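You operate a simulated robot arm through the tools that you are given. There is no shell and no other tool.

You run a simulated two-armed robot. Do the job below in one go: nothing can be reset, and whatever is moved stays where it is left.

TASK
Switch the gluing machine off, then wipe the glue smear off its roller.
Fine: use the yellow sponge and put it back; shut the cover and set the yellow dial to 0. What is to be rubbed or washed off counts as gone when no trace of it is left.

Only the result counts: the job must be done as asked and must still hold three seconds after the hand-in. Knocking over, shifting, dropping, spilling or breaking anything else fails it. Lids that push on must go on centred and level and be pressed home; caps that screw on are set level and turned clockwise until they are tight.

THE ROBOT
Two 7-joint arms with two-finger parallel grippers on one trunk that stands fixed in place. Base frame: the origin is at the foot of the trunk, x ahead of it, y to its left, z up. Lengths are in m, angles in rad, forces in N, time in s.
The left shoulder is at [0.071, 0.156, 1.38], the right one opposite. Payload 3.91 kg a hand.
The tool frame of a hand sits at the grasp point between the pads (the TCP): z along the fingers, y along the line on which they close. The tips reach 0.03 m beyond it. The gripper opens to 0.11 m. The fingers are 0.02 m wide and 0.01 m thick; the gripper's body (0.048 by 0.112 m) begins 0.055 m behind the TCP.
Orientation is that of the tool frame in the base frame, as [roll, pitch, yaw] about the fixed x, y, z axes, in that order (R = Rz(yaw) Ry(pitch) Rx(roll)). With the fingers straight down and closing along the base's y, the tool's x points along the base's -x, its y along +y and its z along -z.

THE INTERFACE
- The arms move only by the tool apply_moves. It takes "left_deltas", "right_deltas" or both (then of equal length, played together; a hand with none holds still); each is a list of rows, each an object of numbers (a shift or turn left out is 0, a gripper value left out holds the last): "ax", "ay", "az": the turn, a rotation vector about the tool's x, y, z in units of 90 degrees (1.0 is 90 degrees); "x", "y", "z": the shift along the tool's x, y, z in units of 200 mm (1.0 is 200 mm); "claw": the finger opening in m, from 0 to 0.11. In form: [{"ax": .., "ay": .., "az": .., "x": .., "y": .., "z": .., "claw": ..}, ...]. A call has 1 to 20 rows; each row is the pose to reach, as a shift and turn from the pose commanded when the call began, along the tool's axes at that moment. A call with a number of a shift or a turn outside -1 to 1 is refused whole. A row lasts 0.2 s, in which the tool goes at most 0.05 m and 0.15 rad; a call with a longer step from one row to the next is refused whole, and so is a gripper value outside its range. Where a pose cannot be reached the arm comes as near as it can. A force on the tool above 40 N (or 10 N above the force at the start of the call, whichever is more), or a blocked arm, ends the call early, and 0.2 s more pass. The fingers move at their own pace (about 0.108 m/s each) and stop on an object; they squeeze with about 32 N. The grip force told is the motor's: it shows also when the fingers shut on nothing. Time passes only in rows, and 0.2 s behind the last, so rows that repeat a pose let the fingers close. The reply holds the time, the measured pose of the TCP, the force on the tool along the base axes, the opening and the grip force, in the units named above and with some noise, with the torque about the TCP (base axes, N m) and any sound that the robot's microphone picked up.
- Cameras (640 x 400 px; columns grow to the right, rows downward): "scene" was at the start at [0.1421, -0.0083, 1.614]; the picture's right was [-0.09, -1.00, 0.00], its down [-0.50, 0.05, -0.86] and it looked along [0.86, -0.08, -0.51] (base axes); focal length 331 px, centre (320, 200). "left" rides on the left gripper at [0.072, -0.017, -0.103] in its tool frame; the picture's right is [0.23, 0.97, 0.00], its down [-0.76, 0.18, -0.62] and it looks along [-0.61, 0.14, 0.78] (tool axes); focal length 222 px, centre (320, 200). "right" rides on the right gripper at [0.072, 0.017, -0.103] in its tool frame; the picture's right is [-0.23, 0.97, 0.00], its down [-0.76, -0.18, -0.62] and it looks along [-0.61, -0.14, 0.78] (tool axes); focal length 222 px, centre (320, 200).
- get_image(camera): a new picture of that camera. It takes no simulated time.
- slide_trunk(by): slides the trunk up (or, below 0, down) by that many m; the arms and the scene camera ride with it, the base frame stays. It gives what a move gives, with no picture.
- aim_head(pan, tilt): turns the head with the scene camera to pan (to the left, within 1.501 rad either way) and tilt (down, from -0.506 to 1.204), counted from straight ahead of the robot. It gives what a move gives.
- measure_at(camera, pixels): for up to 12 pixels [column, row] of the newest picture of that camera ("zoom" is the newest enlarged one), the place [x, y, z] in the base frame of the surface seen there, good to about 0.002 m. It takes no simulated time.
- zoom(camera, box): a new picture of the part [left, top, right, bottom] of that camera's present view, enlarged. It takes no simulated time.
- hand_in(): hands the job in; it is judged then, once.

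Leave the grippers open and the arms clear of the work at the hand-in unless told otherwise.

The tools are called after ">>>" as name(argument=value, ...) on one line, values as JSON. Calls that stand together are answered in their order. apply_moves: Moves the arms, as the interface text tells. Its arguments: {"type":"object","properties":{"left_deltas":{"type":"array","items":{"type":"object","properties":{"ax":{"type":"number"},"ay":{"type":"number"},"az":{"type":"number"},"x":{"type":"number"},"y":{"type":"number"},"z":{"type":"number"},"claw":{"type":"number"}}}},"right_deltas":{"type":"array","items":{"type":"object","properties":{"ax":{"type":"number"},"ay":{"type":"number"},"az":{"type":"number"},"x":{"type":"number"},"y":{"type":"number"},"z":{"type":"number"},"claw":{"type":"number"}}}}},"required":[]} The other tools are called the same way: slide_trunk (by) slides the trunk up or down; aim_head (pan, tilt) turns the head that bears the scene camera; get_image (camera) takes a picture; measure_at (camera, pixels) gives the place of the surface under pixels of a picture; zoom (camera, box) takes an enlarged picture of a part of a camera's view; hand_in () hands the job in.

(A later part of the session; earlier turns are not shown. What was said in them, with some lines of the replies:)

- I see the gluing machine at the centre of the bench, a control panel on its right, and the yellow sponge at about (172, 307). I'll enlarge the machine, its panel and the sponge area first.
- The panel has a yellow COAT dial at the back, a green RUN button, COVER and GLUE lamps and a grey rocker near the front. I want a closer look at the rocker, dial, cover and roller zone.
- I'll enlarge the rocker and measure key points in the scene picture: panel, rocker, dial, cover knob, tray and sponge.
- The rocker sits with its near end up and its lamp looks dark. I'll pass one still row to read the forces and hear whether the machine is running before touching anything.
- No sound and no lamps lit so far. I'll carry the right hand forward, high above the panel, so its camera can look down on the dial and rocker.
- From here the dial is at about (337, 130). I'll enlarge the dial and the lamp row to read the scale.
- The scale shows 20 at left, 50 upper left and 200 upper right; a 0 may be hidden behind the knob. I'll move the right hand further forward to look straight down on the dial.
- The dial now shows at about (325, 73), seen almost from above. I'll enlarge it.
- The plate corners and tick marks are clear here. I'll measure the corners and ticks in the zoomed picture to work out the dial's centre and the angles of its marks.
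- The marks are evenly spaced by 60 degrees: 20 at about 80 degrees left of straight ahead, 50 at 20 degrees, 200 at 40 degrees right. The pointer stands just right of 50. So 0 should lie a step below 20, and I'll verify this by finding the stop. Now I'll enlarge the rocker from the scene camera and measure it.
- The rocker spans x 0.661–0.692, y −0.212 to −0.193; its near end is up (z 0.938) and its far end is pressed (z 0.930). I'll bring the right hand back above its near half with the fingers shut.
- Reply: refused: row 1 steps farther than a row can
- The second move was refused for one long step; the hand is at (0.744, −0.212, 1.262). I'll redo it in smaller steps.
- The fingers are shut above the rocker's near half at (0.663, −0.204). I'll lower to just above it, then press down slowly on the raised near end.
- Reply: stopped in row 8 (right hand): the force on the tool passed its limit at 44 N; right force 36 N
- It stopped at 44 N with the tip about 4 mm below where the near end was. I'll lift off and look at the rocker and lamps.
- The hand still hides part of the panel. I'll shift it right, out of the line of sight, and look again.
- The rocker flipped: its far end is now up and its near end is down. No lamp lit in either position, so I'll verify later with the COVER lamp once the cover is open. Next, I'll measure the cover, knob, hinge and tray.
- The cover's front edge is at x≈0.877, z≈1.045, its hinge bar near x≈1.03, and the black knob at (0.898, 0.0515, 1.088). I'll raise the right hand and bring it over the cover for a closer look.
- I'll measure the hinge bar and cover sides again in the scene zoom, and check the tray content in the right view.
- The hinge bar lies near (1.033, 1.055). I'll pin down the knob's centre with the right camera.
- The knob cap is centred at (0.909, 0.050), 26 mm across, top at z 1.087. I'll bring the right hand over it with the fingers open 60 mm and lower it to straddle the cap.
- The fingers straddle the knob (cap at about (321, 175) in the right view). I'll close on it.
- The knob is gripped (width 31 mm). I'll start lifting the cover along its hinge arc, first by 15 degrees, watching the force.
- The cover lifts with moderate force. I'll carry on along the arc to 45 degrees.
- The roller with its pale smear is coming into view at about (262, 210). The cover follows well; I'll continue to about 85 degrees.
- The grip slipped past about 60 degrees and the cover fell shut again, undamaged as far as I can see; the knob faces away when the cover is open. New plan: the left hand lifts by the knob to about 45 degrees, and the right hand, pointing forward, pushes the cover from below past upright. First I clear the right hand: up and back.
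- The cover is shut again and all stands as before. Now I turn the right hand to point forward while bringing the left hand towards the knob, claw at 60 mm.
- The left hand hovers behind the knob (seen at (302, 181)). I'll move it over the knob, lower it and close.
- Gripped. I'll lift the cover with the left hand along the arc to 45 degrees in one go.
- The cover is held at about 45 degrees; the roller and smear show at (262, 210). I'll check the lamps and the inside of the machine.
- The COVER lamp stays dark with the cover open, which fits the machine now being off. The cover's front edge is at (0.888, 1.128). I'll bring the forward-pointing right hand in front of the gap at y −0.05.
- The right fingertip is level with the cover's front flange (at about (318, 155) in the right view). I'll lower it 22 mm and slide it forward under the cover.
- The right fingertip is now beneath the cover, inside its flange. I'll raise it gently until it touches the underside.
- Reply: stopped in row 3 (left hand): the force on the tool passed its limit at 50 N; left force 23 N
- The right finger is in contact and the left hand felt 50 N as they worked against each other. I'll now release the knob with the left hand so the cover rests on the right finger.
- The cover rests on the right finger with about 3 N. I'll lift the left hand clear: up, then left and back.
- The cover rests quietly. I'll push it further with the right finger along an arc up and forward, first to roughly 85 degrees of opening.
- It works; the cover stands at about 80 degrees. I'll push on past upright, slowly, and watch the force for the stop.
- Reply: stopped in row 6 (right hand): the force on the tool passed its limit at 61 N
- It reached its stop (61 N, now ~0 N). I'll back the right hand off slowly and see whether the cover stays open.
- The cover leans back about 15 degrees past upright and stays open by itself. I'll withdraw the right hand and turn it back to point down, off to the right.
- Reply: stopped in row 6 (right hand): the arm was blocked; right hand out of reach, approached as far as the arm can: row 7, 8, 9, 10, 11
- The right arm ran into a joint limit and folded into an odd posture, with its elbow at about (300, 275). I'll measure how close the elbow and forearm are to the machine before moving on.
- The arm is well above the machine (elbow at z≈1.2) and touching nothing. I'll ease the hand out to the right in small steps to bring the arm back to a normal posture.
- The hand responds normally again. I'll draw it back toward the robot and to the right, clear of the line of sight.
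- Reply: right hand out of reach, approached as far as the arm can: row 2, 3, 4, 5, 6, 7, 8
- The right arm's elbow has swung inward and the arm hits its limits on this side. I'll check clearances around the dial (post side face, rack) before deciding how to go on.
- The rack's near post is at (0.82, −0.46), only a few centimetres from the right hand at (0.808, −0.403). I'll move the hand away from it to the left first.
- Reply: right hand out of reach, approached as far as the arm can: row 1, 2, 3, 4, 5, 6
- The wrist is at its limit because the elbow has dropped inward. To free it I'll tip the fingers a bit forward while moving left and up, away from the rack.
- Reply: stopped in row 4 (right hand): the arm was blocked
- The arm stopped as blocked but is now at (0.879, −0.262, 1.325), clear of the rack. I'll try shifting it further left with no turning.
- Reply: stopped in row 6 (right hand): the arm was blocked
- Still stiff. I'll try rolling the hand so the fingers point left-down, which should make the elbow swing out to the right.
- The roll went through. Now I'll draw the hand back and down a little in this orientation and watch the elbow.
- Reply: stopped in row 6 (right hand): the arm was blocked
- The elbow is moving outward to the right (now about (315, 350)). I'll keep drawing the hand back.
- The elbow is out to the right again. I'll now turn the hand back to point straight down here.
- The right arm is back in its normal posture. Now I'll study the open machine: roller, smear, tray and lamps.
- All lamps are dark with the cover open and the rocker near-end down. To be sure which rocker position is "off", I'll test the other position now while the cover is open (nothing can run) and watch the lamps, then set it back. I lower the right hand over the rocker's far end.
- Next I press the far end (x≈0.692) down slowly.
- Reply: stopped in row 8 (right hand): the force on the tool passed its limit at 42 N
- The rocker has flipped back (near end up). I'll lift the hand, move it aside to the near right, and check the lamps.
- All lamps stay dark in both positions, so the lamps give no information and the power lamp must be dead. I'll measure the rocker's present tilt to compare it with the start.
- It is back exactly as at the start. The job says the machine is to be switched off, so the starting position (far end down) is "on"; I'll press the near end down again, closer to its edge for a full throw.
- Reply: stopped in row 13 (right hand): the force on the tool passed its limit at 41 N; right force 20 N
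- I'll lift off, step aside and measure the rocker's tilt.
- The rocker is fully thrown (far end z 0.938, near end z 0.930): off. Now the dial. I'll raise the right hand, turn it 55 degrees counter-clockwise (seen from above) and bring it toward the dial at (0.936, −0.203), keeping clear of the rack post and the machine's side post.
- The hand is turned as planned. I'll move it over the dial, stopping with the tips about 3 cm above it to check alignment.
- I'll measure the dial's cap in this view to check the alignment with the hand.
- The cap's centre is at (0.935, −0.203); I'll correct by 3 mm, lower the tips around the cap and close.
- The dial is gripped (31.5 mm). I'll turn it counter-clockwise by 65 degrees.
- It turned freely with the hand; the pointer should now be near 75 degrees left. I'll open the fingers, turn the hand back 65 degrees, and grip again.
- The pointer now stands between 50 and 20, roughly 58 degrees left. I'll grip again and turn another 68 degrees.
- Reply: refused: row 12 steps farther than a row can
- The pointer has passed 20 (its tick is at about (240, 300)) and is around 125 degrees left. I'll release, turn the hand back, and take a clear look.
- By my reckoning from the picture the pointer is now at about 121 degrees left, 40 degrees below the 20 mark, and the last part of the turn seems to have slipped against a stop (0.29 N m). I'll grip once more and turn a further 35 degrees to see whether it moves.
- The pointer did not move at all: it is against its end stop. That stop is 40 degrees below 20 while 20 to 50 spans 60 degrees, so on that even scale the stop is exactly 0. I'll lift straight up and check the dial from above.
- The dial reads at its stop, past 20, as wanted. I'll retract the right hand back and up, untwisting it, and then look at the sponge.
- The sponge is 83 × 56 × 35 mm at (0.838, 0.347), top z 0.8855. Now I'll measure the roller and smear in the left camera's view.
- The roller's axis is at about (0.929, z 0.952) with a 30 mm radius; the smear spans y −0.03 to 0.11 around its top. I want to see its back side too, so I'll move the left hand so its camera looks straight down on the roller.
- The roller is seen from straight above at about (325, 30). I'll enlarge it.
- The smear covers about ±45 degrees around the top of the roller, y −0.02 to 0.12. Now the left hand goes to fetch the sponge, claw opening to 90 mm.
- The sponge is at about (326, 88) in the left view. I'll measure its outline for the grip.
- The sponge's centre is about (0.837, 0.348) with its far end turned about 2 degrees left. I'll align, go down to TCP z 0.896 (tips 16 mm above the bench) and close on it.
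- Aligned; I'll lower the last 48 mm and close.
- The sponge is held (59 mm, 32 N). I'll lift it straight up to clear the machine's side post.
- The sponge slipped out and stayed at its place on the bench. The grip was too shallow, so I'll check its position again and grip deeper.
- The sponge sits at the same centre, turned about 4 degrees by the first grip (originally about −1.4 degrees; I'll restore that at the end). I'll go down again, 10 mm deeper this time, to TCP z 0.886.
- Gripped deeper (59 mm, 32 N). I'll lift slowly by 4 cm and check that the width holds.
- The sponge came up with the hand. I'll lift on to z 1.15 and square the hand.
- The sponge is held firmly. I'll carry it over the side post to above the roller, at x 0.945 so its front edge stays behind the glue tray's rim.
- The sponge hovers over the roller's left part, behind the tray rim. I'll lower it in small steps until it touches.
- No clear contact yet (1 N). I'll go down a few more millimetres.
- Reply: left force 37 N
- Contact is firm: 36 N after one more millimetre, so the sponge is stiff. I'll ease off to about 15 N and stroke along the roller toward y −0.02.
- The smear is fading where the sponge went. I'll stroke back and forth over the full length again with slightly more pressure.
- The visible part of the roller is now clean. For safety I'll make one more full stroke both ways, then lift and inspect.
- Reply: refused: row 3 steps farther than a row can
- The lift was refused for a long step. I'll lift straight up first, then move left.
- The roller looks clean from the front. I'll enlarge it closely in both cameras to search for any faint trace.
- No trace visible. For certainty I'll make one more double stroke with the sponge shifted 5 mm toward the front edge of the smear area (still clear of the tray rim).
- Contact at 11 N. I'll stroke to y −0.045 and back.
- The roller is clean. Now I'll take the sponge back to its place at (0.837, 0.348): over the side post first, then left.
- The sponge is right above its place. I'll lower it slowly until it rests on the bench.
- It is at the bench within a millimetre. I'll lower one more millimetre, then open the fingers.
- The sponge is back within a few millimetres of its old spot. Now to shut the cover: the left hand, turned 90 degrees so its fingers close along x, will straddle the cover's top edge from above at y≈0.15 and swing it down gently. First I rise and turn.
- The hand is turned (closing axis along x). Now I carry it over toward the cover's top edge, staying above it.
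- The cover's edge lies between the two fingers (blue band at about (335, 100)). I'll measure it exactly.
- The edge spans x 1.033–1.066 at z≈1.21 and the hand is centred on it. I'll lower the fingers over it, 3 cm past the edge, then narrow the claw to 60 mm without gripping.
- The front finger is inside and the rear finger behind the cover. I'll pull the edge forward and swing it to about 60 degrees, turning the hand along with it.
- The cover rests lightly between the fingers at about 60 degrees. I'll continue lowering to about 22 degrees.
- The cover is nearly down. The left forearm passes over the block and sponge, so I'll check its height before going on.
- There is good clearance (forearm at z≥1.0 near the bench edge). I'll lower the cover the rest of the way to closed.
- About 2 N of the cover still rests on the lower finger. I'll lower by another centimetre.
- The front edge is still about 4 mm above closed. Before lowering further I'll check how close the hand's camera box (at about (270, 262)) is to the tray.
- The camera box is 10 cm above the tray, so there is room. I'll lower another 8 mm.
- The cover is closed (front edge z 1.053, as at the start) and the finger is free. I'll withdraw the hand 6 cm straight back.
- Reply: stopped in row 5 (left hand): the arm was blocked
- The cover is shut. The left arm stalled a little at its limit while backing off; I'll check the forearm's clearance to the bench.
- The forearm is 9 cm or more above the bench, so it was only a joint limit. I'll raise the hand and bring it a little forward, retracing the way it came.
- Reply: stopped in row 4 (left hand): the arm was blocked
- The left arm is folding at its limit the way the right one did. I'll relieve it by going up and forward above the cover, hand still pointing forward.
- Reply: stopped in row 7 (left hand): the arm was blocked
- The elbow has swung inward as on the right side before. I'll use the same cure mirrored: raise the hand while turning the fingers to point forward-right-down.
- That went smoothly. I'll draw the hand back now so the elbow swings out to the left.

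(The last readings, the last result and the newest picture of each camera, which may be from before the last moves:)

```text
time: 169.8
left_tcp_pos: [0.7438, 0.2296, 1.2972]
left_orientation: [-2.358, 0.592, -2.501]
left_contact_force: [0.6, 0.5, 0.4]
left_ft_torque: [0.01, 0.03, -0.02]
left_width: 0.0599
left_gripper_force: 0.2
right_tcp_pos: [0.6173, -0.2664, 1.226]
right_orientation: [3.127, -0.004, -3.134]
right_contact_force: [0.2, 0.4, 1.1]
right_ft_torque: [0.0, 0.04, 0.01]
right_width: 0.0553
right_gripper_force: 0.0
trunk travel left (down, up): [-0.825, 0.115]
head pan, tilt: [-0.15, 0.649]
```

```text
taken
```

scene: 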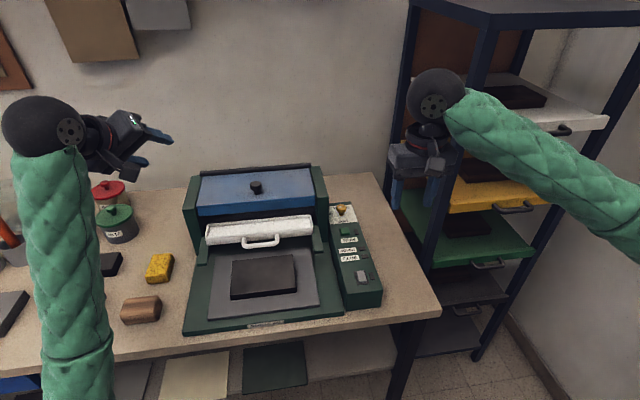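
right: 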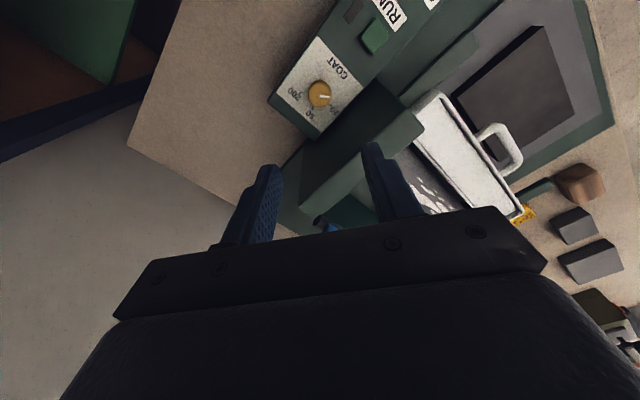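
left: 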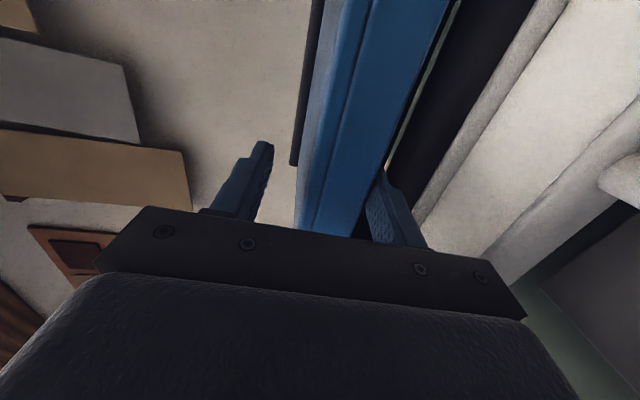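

Now I'll turn the left hand back to point straight down at this spot.

>>> apply_moves(left_deltas=[{"ax": -0.0433, "ay": 0.0619, "az": 0.0286}, {"ax": -0.0866, "ay": 0.1238, "az": 0.0572}, {"ax": -0.1299, "ay": 0.1857, "az": 0.0857}, {"ax": -0.1732, "ay": 0.2476, "az": 0.1143}, {"ax": -0.2164, "ay": 0.3094, "az": 0.1429}, {"ax": -0.2597, "ay": 0.3713, "az": 0.1715}, {"ax": -0.303, "ay": 0.4332, "az": 0.2}, {"ax": -0.3463, "ay": 0.4951, "az": 0.2286}, {"ax": -0.3463, "ay": 0.4951, "az": 0.2286}])

>>> get_image(camera="scene")

>>> get_image(camera="left")

>>> get_image(camera="right")

```text
time: 171.8
left_tcp_pos: [0.7431, 0.2297, 1.2966]
left_orientation: [-3.139, -0.002, 3.141]
left_contact_force: [-0.7, 0.2, -0.1]
left_ft_torque: [0.0, -0.01, -0.03]
left_width: 0.06
left_gripper_force: 0.0
right_tcp_pos: [0.6179, -0.266, 1.226]
right_orientation: [3.128, -0.004, -3.131]
right_contact_force: [-0.3, 0.4, -0.3]
right_ft_torque: [0.01, 0.0, -0.01]
right_width: 0.0552
right_gripper_force: 0.0
trunk travel left (down, up): [-0.825, 0.115]
head pan, tilt: [-0.15, 0.649]
```

```text
taken
```

scene: 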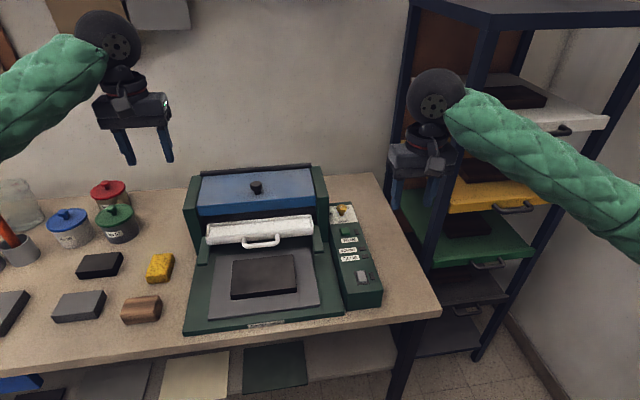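

```text
taken
```

left: 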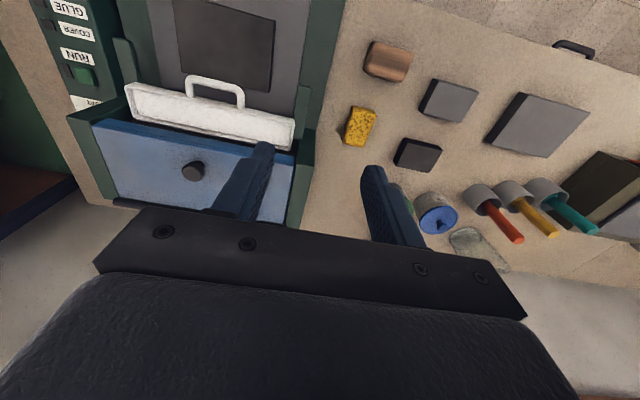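

```text
taken
```

right: 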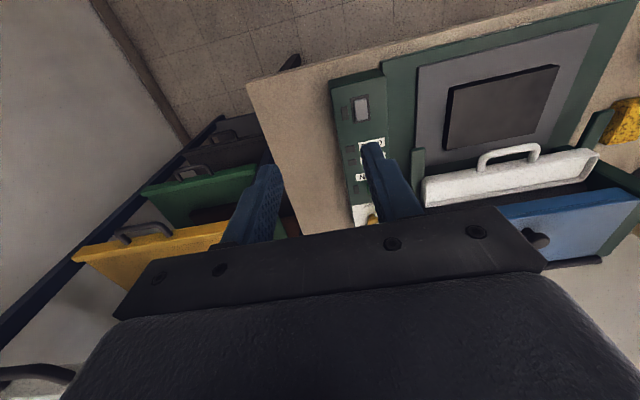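

Both hands are clear and pointing down. I'll make final checks of the panel, dial, cover and sponge.

>>> zoom(camera="scene", box=[325, 195, 395, 310])

>>> zoom(camera="scene", box=[170, 155, 345, 265])

>>> measure_at(camera="zoom", pixels=[[310, 115], [314, 140], [105, 180], [520, 160], [310, 180], [300, 265], [325, 325], [400, 175]])

>>> zoom(camera="scene", box=[330, 200, 356, 222])

>>> zoom(camera="scene", box=[0, 160, 220, 350])

```text
3.48 times, centred on (360, 252) of scene
```

zoom: 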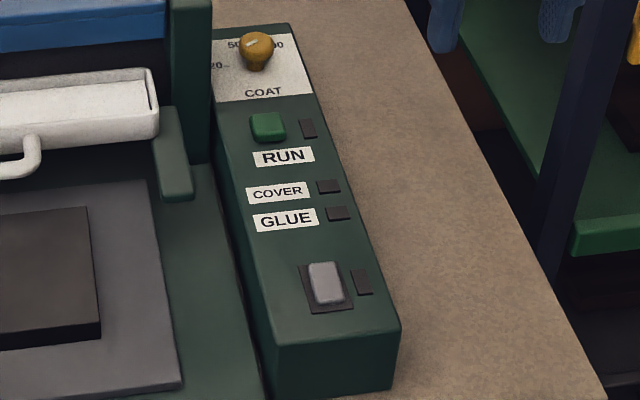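

```text
3.64 times, centred on (258, 210) of scene
```

zoom: 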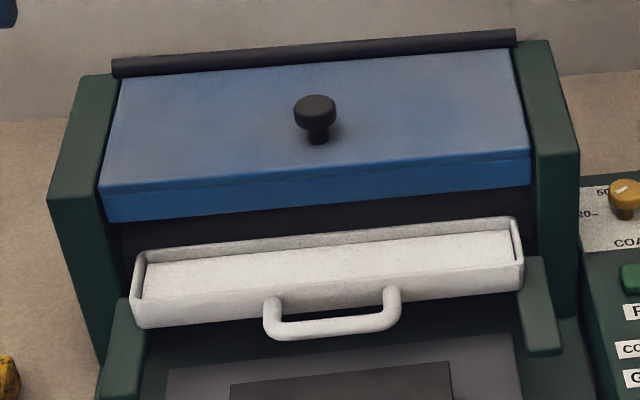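

```text
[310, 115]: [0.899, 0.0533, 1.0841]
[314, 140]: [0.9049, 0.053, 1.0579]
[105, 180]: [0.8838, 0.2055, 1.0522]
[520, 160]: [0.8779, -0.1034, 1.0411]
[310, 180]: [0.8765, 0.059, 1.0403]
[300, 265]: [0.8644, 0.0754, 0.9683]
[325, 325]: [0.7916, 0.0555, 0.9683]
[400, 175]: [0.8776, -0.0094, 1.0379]
```

```text
16.00 times, centred on (343, 211) of scene
```

zoom: 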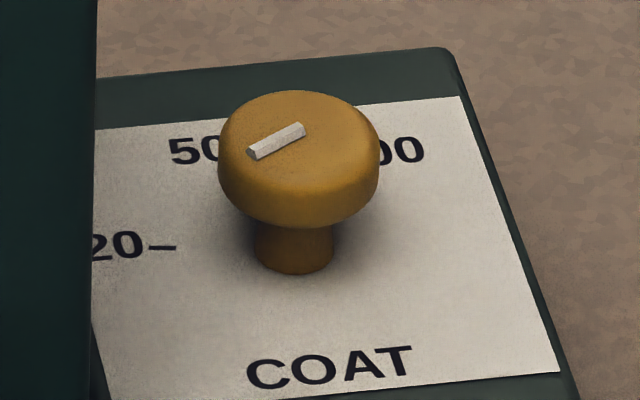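

```text
2.11 times, centred on (110, 255) of scene
```

zoom: 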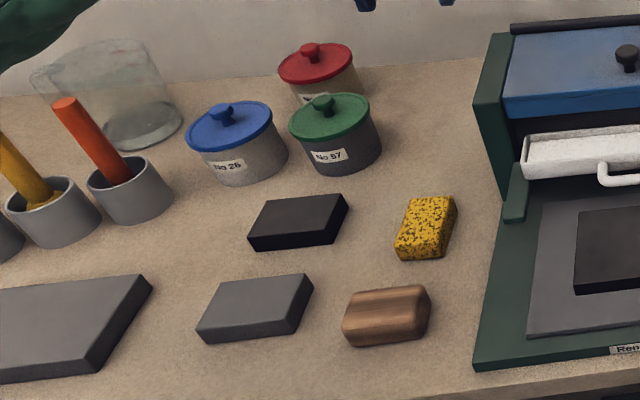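

Everything reads as wanted: rocker near-end down (off), dial at its lower stop, cover shut at its original height, tray untouched, sponge in place. I'll return both arms toward their start poses with the grippers fully open.

>>> apply_moves(left_deltas=[{"x": 0.14, "z": -0.06, "claw": 0.11}, {"x": 0.28, "z": -0.12, "claw": 0.11}, {"x": 0.42, "z": -0.18, "claw": 0.11}, {"x": 0.56, "z": -0.24, "claw": 0.11}, {"x": 0.7, "z": -0.3, "claw": 0.11}, {"x": 0.7, "z": -0.3, "claw": 0.11}], right_deltas=[{"z": -0.13, "claw": 0.11}, {"z": -0.26, "claw": 0.11}, {"z": -0.39, "claw": 0.11}, {"z": -0.52, "claw": 0.11}, {"z": -0.65, "claw": 0.11}, {"z": -0.65, "claw": 0.11}])

>>> get_image(camera="scene")

```text
time: 173.2
left_tcp_pos: [0.6044, 0.2298, 1.3565]
left_orientation: [-3.141, -0.002, 3.14]
left_contact_force: [0.7, -0.5, -0.3]
left_ft_torque: [-0.01, -0.02, 0.04]
left_width: 0.11
left_gripper_force: 0.1
right_tcp_pos: [0.6188, -0.2699, 1.3558]
right_orientation: [3.128, -0.005, -3.132]
right_contact_force: [-0.1, -0.3, -0.5]
right_ft_torque: [0.0, 0.01, 0.02]
right_width: 0.1101
right_gripper_force: 0.0
trunk travel left (down, up): [-0.825, 0.115]
head pan, tilt: [-0.15, 0.649]
```

```text
taken
```

scene: 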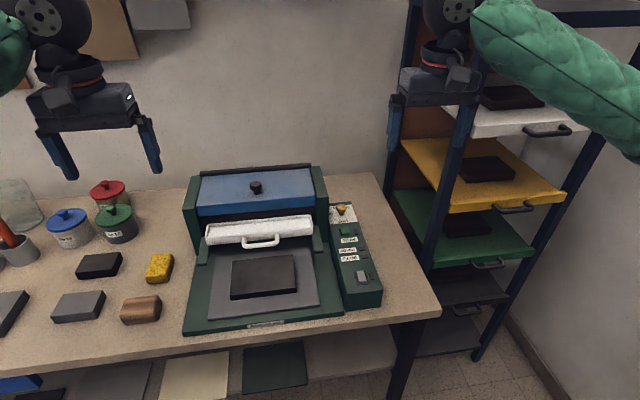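

Both arms are clear with open grippers. The machine is switched off, the roller is clean, the cover is shut, the dial is at 0 and the sponge is back in its place. I'm handing in.

>>> hand_in()

```text
The job is handed in.
```

I handed the job in with every step done. Two of them, "off" and "0", rest on my reading of the machine, because it shows neither directly.

- **Switch:** I pressed the near end of the rocker down. Its far end was down at the start, and I took that as "on" because the job was to switch it off. No lamp on the panel lit in either position, cover open or shut, so nothing on the machine confirmed it. I also flipped the rocker back once as a test before setting it for good.
- **Roller:** I wiped it with the yellow sponge until no trace of glue was visible from above or from the front.
- **Sponge:** It is back about 4 mm from where it lay. It slipped out of the first grip and stayed on the bench.
- **Cover:** It is shut, at the same height as at the start. On my first try at opening it, my grip on the knob slipped and it fell shut from partly open, with no damage I could see.
- **Dial:** I turned it down to its end stop, past 20. No 0 is printed on the scale. Going by the spacing of 20 and 50, the stop is where 0 falls.

Nothing else on the bench looks moved. Both arms are clear of the work with the grippers open.
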